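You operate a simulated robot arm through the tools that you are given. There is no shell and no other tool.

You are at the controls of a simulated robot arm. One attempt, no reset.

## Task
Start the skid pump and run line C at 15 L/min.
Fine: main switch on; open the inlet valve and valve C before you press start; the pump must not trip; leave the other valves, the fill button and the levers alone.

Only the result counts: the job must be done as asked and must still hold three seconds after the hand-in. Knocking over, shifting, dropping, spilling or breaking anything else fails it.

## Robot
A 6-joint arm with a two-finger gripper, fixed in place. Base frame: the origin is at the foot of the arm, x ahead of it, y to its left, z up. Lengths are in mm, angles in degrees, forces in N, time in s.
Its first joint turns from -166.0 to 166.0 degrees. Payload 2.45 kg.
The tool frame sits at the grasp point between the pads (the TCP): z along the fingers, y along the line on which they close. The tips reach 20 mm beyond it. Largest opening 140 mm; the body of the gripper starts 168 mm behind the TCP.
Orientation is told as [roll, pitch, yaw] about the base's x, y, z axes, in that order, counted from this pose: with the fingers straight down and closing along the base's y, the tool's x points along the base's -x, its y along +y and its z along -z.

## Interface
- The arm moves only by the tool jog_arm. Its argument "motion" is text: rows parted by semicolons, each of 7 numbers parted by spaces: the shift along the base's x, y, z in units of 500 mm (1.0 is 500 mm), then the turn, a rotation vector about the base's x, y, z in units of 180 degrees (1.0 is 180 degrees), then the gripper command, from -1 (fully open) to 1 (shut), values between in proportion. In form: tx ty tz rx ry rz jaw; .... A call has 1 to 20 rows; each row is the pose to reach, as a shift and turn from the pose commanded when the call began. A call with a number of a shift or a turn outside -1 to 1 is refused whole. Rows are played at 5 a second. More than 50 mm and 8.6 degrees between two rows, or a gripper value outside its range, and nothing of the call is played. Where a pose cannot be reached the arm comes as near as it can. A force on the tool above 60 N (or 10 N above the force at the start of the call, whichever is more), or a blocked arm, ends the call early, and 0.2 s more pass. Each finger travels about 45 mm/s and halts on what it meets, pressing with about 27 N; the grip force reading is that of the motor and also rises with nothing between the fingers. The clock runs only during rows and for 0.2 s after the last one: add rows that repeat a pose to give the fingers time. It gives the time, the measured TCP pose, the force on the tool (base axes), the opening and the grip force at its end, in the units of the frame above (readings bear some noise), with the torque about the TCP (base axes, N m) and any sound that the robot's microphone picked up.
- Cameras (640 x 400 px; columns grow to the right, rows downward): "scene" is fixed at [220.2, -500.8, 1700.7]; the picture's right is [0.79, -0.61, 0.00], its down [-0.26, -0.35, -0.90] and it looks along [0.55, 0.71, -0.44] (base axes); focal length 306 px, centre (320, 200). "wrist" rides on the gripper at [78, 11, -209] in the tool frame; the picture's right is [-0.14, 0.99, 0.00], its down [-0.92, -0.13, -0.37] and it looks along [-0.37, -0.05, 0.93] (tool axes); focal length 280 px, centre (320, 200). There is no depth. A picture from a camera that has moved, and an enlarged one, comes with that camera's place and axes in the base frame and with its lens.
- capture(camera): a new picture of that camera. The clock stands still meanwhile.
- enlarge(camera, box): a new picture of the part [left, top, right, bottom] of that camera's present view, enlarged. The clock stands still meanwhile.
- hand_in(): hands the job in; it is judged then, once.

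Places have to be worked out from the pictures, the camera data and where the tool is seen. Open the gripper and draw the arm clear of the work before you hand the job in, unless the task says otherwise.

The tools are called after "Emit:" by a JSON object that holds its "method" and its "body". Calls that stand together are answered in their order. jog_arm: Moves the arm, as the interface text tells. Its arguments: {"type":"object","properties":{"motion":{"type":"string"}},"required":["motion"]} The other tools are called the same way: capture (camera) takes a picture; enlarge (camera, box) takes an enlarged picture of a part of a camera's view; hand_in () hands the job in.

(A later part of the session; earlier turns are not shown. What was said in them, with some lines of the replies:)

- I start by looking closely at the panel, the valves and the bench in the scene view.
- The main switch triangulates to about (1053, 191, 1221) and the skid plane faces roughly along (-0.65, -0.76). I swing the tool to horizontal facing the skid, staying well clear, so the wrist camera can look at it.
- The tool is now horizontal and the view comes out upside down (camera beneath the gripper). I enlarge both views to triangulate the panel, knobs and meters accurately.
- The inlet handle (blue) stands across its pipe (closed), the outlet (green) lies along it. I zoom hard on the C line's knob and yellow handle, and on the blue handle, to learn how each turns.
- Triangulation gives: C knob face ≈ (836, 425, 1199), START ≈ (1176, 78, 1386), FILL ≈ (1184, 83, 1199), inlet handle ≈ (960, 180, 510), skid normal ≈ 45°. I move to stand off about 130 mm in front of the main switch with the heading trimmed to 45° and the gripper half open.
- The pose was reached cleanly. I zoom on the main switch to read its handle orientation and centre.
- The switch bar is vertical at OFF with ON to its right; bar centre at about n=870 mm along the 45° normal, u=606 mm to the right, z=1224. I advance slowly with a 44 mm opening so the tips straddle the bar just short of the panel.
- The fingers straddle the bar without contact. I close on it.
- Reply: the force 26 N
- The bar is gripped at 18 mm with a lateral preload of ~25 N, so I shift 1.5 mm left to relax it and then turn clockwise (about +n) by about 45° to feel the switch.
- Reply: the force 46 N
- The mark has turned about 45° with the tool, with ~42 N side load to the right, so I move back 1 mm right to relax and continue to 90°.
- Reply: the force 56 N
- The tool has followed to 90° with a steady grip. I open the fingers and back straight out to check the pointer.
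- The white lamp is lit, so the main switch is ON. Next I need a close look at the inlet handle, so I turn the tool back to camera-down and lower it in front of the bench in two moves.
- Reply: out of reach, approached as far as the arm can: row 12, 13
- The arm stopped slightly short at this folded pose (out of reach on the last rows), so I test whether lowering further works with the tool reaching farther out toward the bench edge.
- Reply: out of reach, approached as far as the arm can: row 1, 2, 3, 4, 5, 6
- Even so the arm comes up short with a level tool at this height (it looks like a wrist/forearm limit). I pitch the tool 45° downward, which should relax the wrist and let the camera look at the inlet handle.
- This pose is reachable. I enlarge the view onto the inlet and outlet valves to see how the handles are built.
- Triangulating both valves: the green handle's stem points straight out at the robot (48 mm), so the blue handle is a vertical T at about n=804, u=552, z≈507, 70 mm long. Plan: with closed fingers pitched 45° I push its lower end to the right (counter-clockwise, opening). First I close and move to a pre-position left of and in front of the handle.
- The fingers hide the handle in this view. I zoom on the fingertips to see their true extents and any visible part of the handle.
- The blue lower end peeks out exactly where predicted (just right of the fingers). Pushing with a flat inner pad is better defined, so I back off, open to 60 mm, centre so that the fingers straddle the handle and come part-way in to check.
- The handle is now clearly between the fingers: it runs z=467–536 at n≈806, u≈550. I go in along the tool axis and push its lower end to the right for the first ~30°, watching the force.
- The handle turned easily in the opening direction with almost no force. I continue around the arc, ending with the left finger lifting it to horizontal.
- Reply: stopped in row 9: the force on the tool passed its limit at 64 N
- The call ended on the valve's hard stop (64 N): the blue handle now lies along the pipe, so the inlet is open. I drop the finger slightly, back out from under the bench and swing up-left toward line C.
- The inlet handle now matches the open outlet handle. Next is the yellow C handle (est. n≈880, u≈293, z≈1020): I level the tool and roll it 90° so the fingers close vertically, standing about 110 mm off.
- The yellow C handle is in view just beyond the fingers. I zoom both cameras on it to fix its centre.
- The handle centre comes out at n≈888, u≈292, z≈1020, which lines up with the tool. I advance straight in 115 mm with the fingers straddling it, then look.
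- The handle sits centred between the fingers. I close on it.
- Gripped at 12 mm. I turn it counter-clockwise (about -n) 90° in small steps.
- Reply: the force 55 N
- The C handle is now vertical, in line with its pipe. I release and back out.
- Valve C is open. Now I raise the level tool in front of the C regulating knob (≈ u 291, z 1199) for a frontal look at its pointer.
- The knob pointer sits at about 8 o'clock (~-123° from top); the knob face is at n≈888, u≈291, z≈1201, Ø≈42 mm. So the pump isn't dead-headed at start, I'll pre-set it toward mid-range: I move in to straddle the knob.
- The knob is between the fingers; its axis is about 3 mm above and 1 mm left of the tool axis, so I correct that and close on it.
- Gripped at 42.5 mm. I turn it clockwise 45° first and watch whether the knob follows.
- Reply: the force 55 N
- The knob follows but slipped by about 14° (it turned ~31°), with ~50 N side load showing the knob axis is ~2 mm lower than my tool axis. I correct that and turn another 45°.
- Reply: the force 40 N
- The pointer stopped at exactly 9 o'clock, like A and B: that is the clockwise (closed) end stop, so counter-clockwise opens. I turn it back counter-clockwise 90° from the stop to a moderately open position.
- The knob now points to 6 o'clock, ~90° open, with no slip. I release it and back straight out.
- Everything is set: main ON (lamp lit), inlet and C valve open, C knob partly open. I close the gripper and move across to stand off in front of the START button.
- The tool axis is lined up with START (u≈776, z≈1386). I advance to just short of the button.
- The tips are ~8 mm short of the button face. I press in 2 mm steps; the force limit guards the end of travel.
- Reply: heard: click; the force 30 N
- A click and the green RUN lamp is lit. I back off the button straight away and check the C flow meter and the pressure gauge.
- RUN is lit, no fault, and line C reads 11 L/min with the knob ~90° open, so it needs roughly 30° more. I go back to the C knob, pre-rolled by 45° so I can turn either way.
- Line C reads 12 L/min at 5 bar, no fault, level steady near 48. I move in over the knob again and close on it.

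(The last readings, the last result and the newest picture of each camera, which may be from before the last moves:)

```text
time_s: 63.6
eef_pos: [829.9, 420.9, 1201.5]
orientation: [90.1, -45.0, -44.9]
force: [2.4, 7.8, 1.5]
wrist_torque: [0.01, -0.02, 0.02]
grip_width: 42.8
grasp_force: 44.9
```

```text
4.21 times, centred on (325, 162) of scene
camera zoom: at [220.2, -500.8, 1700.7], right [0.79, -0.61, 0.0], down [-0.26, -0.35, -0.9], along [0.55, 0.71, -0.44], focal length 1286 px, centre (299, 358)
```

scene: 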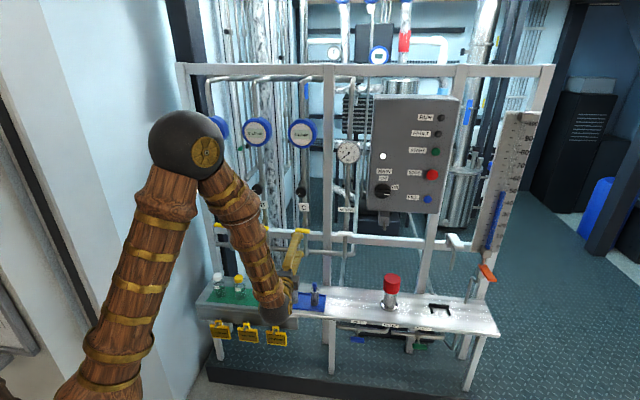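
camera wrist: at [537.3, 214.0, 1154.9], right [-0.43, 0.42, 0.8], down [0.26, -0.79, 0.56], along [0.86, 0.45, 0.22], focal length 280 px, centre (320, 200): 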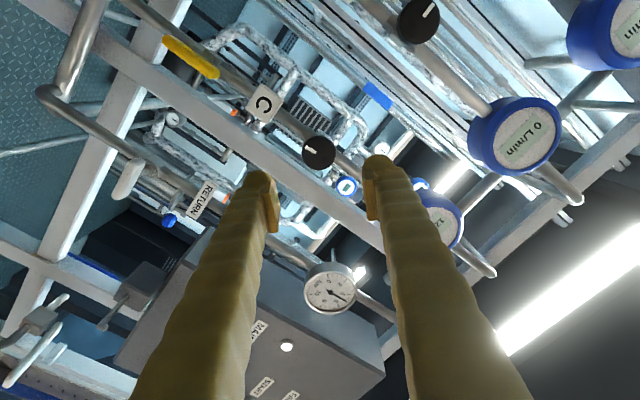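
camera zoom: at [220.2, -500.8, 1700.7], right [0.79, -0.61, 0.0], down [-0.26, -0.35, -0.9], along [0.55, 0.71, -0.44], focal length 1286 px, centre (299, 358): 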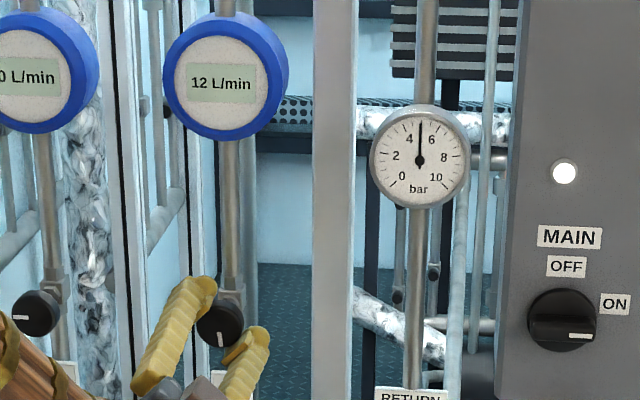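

A clean grip with little side load; display still 12. I turn counter-clockwise 20° and hold for the flow to settle.

Emit:
{"method": "jog_arm", "body": {"motion": "0 0 0 -.0196 -.0196 0 1; 0 0 0 -.0393 -.0393 0 1; 0 0 0 -.0589 -.0589 0 1; 0 0 0 -.0786 -.0786 0 1; 0 0 0 -.0786 -.0786 0 1; 0 0 0 -.0786 -.0786 0 1; 0 0 0 -.0786 -.0786 0 1; 0 0 0 -.0786 -.0786 0 1; 0 0 0 -.0786 -.0786 0 1; 0 0 0 -.0786 -.0786 0 1"}}

Emit:
{"method": "enlarge", "body": {"camera": "scene", "box": [285, 115, 365, 210]}}

Emit:
{"method": "enlarge", "body": {"camera": "wrist", "box": [240, 100, 400, 240]}}

```text
time_s: 65.8
eef_pos: [831.3, 420.5, 1203.0]
orientation: [90.3, -65.1, -45.4]
force: [19.2, -28.2, -19.3]
wrist_torque: [-0.25, 0.06, -0.39]
grip_width: 42.8
grasp_force: 44.8
```

```text
4.21 times, centred on (325, 162) of scene
camera zoom: at [220.2, -500.8, 1700.7], right [0.79, -0.61, 0.0], down [-0.26, -0.35, -0.9], along [0.55, 0.71, -0.44], focal length 1286 px, centre (299, 358)
```

zoom: 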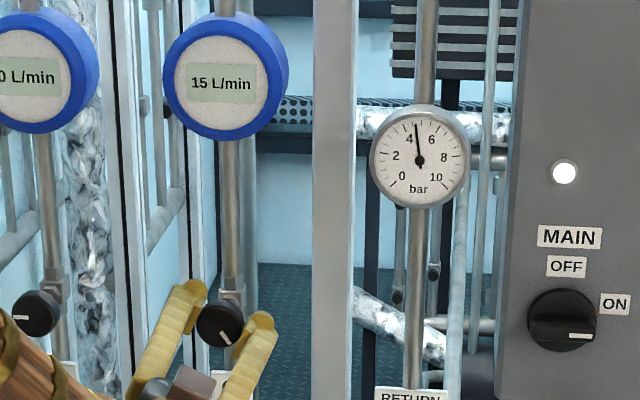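

```text
2.86 times, centred on (320, 170) of wrist
camera zoom: at [653.4, 302.3, 1136.8], right [-0.59, 0.59, 0.54], down [0.1, -0.62, 0.78], along [0.8, 0.52, 0.31], focal length 801 px, centre (320, 286)
```

zoom: 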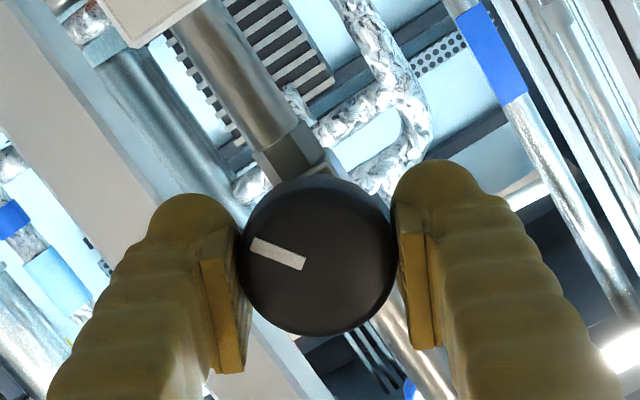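

The display reads 15 L/min. I hold still a while longer to see whether it settles there.

Emit:
{"method": "jog_arm", "body": {"motion": "0 0 0 0 0 0 1; 0 0 0 0 0 0 1; 0 0 0 0 0 0 1; 0 0 0 0 0 0 1; 0 0 0 0 0 0 1; 0 0 0 0 0 0 1; 0 0 0 0 0 0 1; 0 0 0 0 0 0 1; 0 0 0 0 0 0 1; 0 0 0 0 0 0 1; 0 0 0 0 0 0 1; 0 0 0 0 0 0 1"}}

Emit:
{"method": "enlarge", "body": {"camera": "scene", "box": [285, 115, 365, 210]}}

```text
time_s: 68.4
eef_pos: [831.5, 419.4, 1203.8]
orientation: [90.2, -65.0, -45.2]
force: [46.6, -34.2, -2.0]
wrist_torque: [0.08, -0.33, -0.53]
grip_width: 42.8
grasp_force: 45.3
```

```text
4.21 times, centred on (325, 162) of scene
camera zoom: at [220.2, -500.8, 1700.7], right [0.79, -0.61, 0.0], down [-0.26, -0.35, -0.9], along [0.55, 0.71, -0.44], focal length 1286 px, centre (299, 358)
```

zoom: 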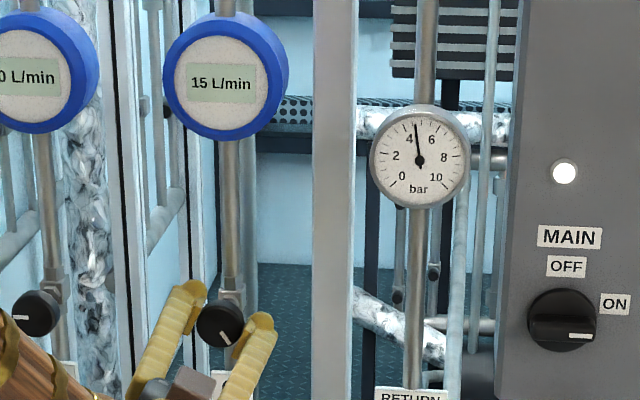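

It holds at 15. To centre the setting within the display's ±0.5 band I relax the side load by 1 mm and try 2.5° further open, checking whether the reading tips to 16.

Emit:
{"method": "jog_arm", "body": {"motion": ".0014 -.0014 0 0 0 0 1; .0014 -.0014 0 -.0098 -.0098 0 1; .0014 -.0014 0 -.0098 -.0098 0 1; .0014 -.0014 0 -.0098 -.0098 0 1; .0014 -.0014 0 -.0098 -.0098 0 1; .0014 -.0014 0 -.0098 -.0098 0 1; .0014 -.0014 0 -.0098 -.0098 0 1; .0014 -.0014 0 -.0098 -.0098 0 1"}}

Emit:
{"method": "enlarge", "body": {"camera": "scene", "box": [285, 115, 365, 210]}}

Emit:
{"method": "enlarge", "body": {"camera": "wrist", "box": [240, 100, 400, 240]}}

```text
time_s: 70.2
eef_pos: [830.3, 420.5, 1202.0]
orientation: [90.3, -67.5, -45.0]
force: [8.1, -3.3, -2.7]
wrist_torque: [-0.08, 0.03, -0.03]
grip_width: 42.6
grasp_force: 44.9
```

```text
4.21 times, centred on (325, 162) of scene
camera zoom: at [220.2, -500.8, 1700.7], right [0.79, -0.61, 0.0], down [-0.26, -0.35, -0.9], along [0.55, 0.71, -0.44], focal length 1286 px, centre (299, 358)
```

zoom: 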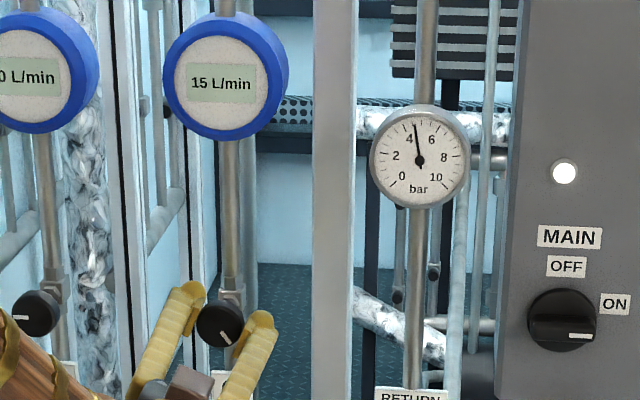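

```text
2.86 times, centred on (320, 170) of wrist
camera zoom: at [655.4, 299.8, 1134.7], right [-0.61, 0.61, 0.51], down [0.07, -0.59, 0.8], along [0.79, 0.53, 0.32], focal length 801 px, centre (320, 286)
```

zoom: 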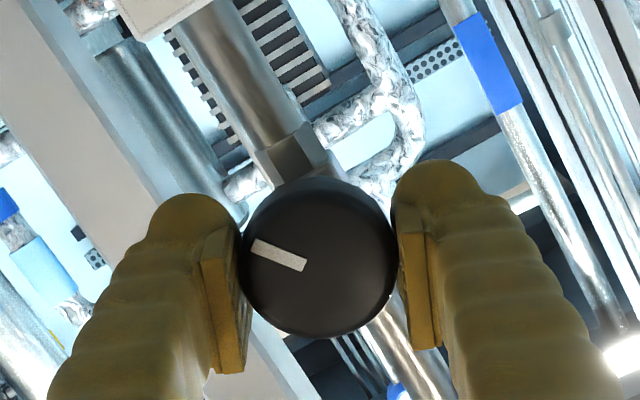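

Still 15. I try another 2.5° to find the upper edge.

Emit:
{"method": "jog_arm", "body": {"motion": "0 0 0 -.0098 -.0098 0 1; 0 0 0 -.0098 -.0098 0 1; 0 0 0 -.0098 -.0098 0 1; 0 0 0 -.0098 -.0098 0 1; 0 0 0 -.0098 -.0098 0 1; 0 0 0 -.0098 -.0098 0 1; 0 0 0 -.0098 -.0098 0 1"}}

Emit:
{"method": "enlarge", "body": {"camera": "scene", "box": [285, 115, 365, 210]}}

```text
time_s: 71.8
eef_pos: [832.1, 419.8, 1203.0]
orientation: [90.2, -69.9, -45.0]
force: [-15.8, 18.1, -10.7]
wrist_torque: [-0.06, 0.16, 0.26]
grip_width: 42.5
grasp_force: 44.7
```

```text
4.21 times, centred on (325, 162) of scene
camera zoom: at [220.2, -500.8, 1700.7], right [0.79, -0.61, 0.0], down [-0.26, -0.35, -0.9], along [0.55, 0.71, -0.44], focal length 1286 px, centre (299, 358)
```

zoom: 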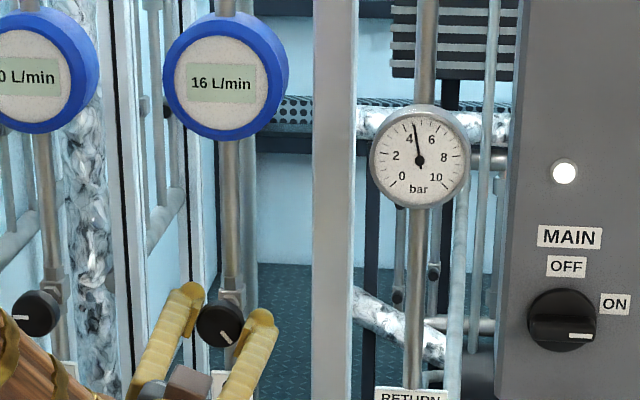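

That tipped to 16, so the 15.5 edge is ~1° back and 15.0 lies ~4.5° back. I turn clockwise 4.5° and let it settle.

Emit:
{"method": "jog_arm", "body": {"motion": "0 0 0 .0088 .0088 0 1; 0 0 0 .0177 .0177 0 1; 0 0 0 .0177 .0177 0 1; 0 0 0 .0177 .0177 0 1; 0 0 0 .0177 .0177 0 1; 0 0 0 .0177 .0177 0 1; 0 0 0 .0177 .0177 0 1; 0 0 0 .0177 .0177 0 1; 0 0 0 .0177 .0177 0 1"}}

Emit:
{"method": "enlarge", "body": {"camera": "scene", "box": [285, 115, 365, 210]}}

Emit:
{"method": "enlarge", "body": {"camera": "wrist", "box": [240, 100, 400, 240]}}

```text
time_s: 73.8
eef_pos: [831.8, 419.3, 1202.4]
orientation: [90.3, -65.6, -45.2]
force: [-17.9, 5.6, 2.1]
wrist_torque: [0.03, 0.05, 0.2]
grip_width: 42.6
grasp_force: 44.8
```

```text
4.21 times, centred on (325, 162) of scene
camera zoom: at [220.2, -500.8, 1700.7], right [0.79, -0.61, 0.0], down [-0.26, -0.35, -0.9], along [0.55, 0.71, -0.44], focal length 1286 px, centre (299, 358)
```

zoom: 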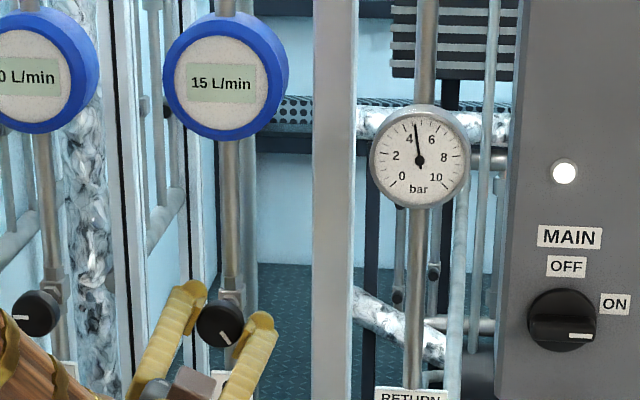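

```text
2.86 times, centred on (320, 170) of wrist
camera zoom: at [654.0, 301.5, 1136.0], right [-0.6, 0.6, 0.54], down [0.09, -0.61, 0.78], along [0.8, 0.52, 0.31], focal length 801 px, centre (320, 286)
```

zoom: 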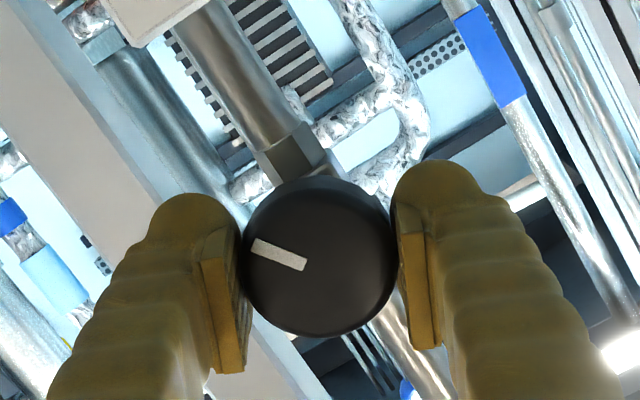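

Back at 15 with low side load. I open the fingers evenly and withdraw straight out, then re-check the reading.

Emit:
{"method": "jog_arm", "body": {"motion": "-.0004 .0004 0 0 0 0 .38; -.0004 .0004 0 0 0 0 .2; -.0004 .0004 0 0 0 0 0; -.0004 .0004 0 0 0 0 0; -.04 -.04 0 0 0 0 0; -.09 -.09 0 0 0 0 0; -.15 -.15 0 0 0 0 0; -.21 -.21 0 0 0 0 0; -.21 -.21 0 0 0 0 0"}}

Emit:
{"method": "enlarge", "body": {"camera": "scene", "box": [285, 115, 365, 210]}}

Emit:
{"method": "enlarge", "body": {"camera": "scene", "box": [365, 95, 545, 255]}}

```text
time_s: 75.8
eef_pos: [723.5, 314.9, 1202.5]
orientation: [90.2, -65.5, -45.2]
force: [0.2, -0.3, 0.3]
wrist_torque: [-0.01, 0.0, -0.04]
grip_width: 70.1
grasp_force: 0.0
```

```text
4.21 times, centred on (325, 162) of scene
camera zoom: at [220.2, -500.8, 1700.7], right [0.79, -0.61, 0.0], down [-0.26, -0.35, -0.9], along [0.55, 0.71, -0.44], focal length 1286 px, centre (299, 358)
```

zoom: 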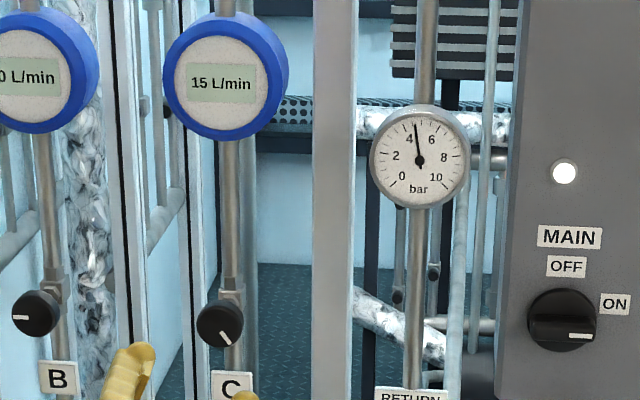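

```text
2.50 times, centred on (455, 175) of scene
camera zoom: at [220.2, -500.8, 1700.7], right [0.79, -0.61, 0.0], down [-0.26, -0.35, -0.9], along [0.55, 0.71, -0.44], focal length 764 px, centre (-18, 262)
```

zoom: 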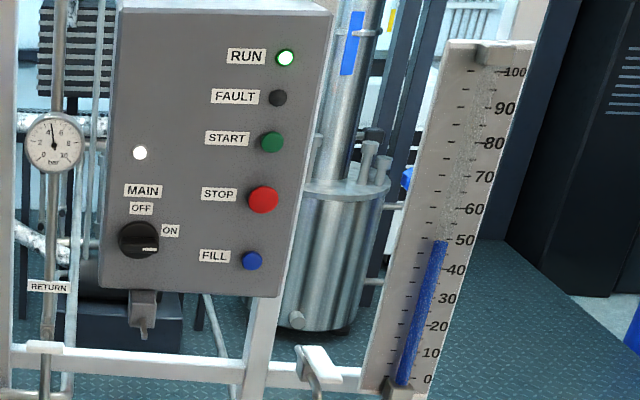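

Line C holds 15 L/min with RUN lit, no fault and the level steady. I draw the arm further back and up, open the gripper fully and do a final check of the whole scene.

Emit:
{"method": "jog_arm", "body": {"motion": "-.03 -.03 .04 0 0 0 -.3; -.06 -.06 .08 0 0 0 -.6; -.09 -.09 .12 0 0 0 -1; -.1 -.1 .16 0 0 0 -1; -.1 -.1 .2 0 0 0 -1; -.1 -.1 .2 0 0 0 -1; -.1 -.1 .2 0 0 0 -1; -.1 -.1 .2 0 0 0 -1; -.1 -.1 .2 0 0 0 -1; -.1 -.1 .2 0 0 0 -1"}}

Emit:
{"method": "capture", "body": {"camera": "scene"}}

Emit:
{"method": "enlarge", "body": {"camera": "scene", "box": [195, 105, 375, 255]}}

Emit:
{"method": "enlarge", "body": {"camera": "scene", "box": [365, 95, 545, 255]}}

Emit:
{"method": "enlarge", "body": {"camera": "scene", "box": [190, 260, 510, 370]}}

```text
time_s: 78.0
eef_pos: [675.1, 263.6, 1301.9]
orientation: [90.2, -65.5, -45.1]
force: [-0.1, -0.7, -0.2]
wrist_torque: [0.05, 0.02, -0.03]
grip_width: 140.1
grasp_force: 0.2
```

```text
taken
```

scene: 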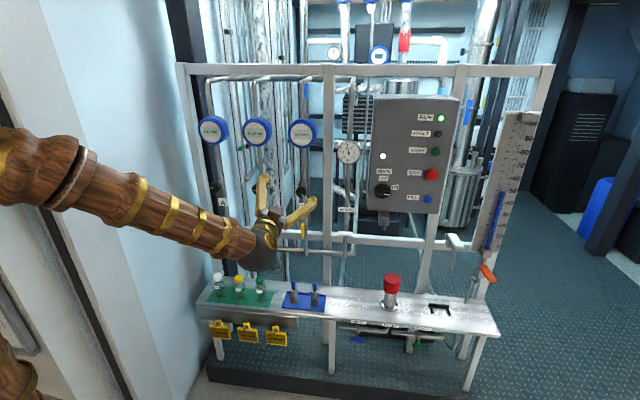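

```text
2.67 times, centred on (285, 180) of scene
camera zoom: at [220.2, -500.8, 1700.7], right [0.79, -0.61, 0.0], down [-0.26, -0.35, -0.9], along [0.55, 0.71, -0.44], focal length 815 px, centre (413, 253)
```

zoom: 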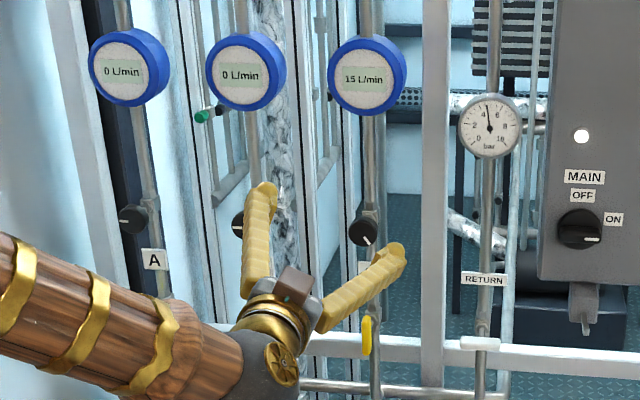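

```text
2.50 times, centred on (455, 175) of scene
camera zoom: at [220.2, -500.8, 1700.7], right [0.79, -0.61, 0.0], down [-0.26, -0.35, -0.9], along [0.55, 0.71, -0.44], focal length 764 px, centre (-18, 262)
```

zoom: 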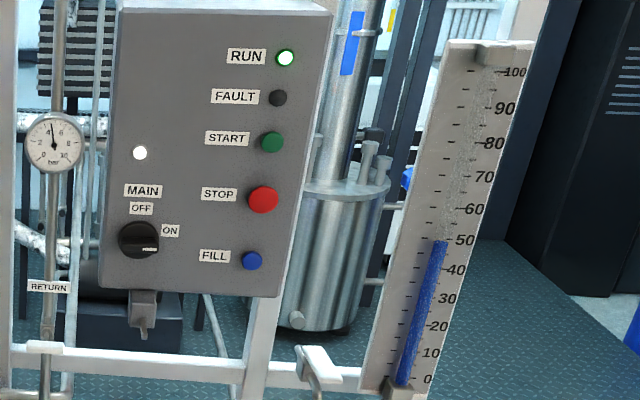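

```text
2.00 times, centred on (350, 315) of scene
camera zoom: at [220.2, -500.8, 1700.7], right [0.79, -0.61, 0.0], down [-0.26, -0.35, -0.9], along [0.55, 0.71, -0.44], focal length 611 px, centre (260, -30)
```

zoom: 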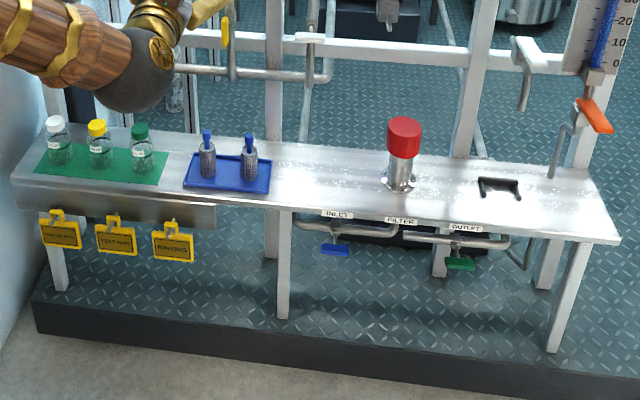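

Line C reads 15 L/min, A and B read 0, the gauge is steady at about 4.7 bar, RUN is lit with no fault, and everything on the bench is in place. The gripper is open and well clear, so I hand in.

Emit:
{"method": "hand_in", "body": {}}

```text
The job is handed in.
```

The skid pump is running and line C reads 15 L/min. The job is handed in. At my last check before handing in, the RUN lamp was lit and the FAULT lamp was dark.

- **Order:** I turned the main switch on (its lamp lit), then opened the inlet valve and valve C. I pressed START after that and heard the click as the pump came on.
- **Line C flow:** The C knob's closed stop is at 9 o'clock, and it opens counter-clockwise. I opened it about 90° before starting so the pump would not run against a closed line. After the start I adjusted it to sit near the middle of the display's 15 band. Pressure was steady at about 4.7 bar.
- **Left alone:** I did not touch the A, B, outlet and return valves, the fill button, or the white and orange levers. Lines A and B read 0 L/min. The bottles, tray and tags on the bench were all in place.

I turned the C knob to its closed stop once, before starting, to learn which way it opens. The inlet handle also ended firmly against its open stop, with a brief 64 N on the tool. Both handles looked undamaged afterwards. The gripper is open and the arm is drawn back from the skid.
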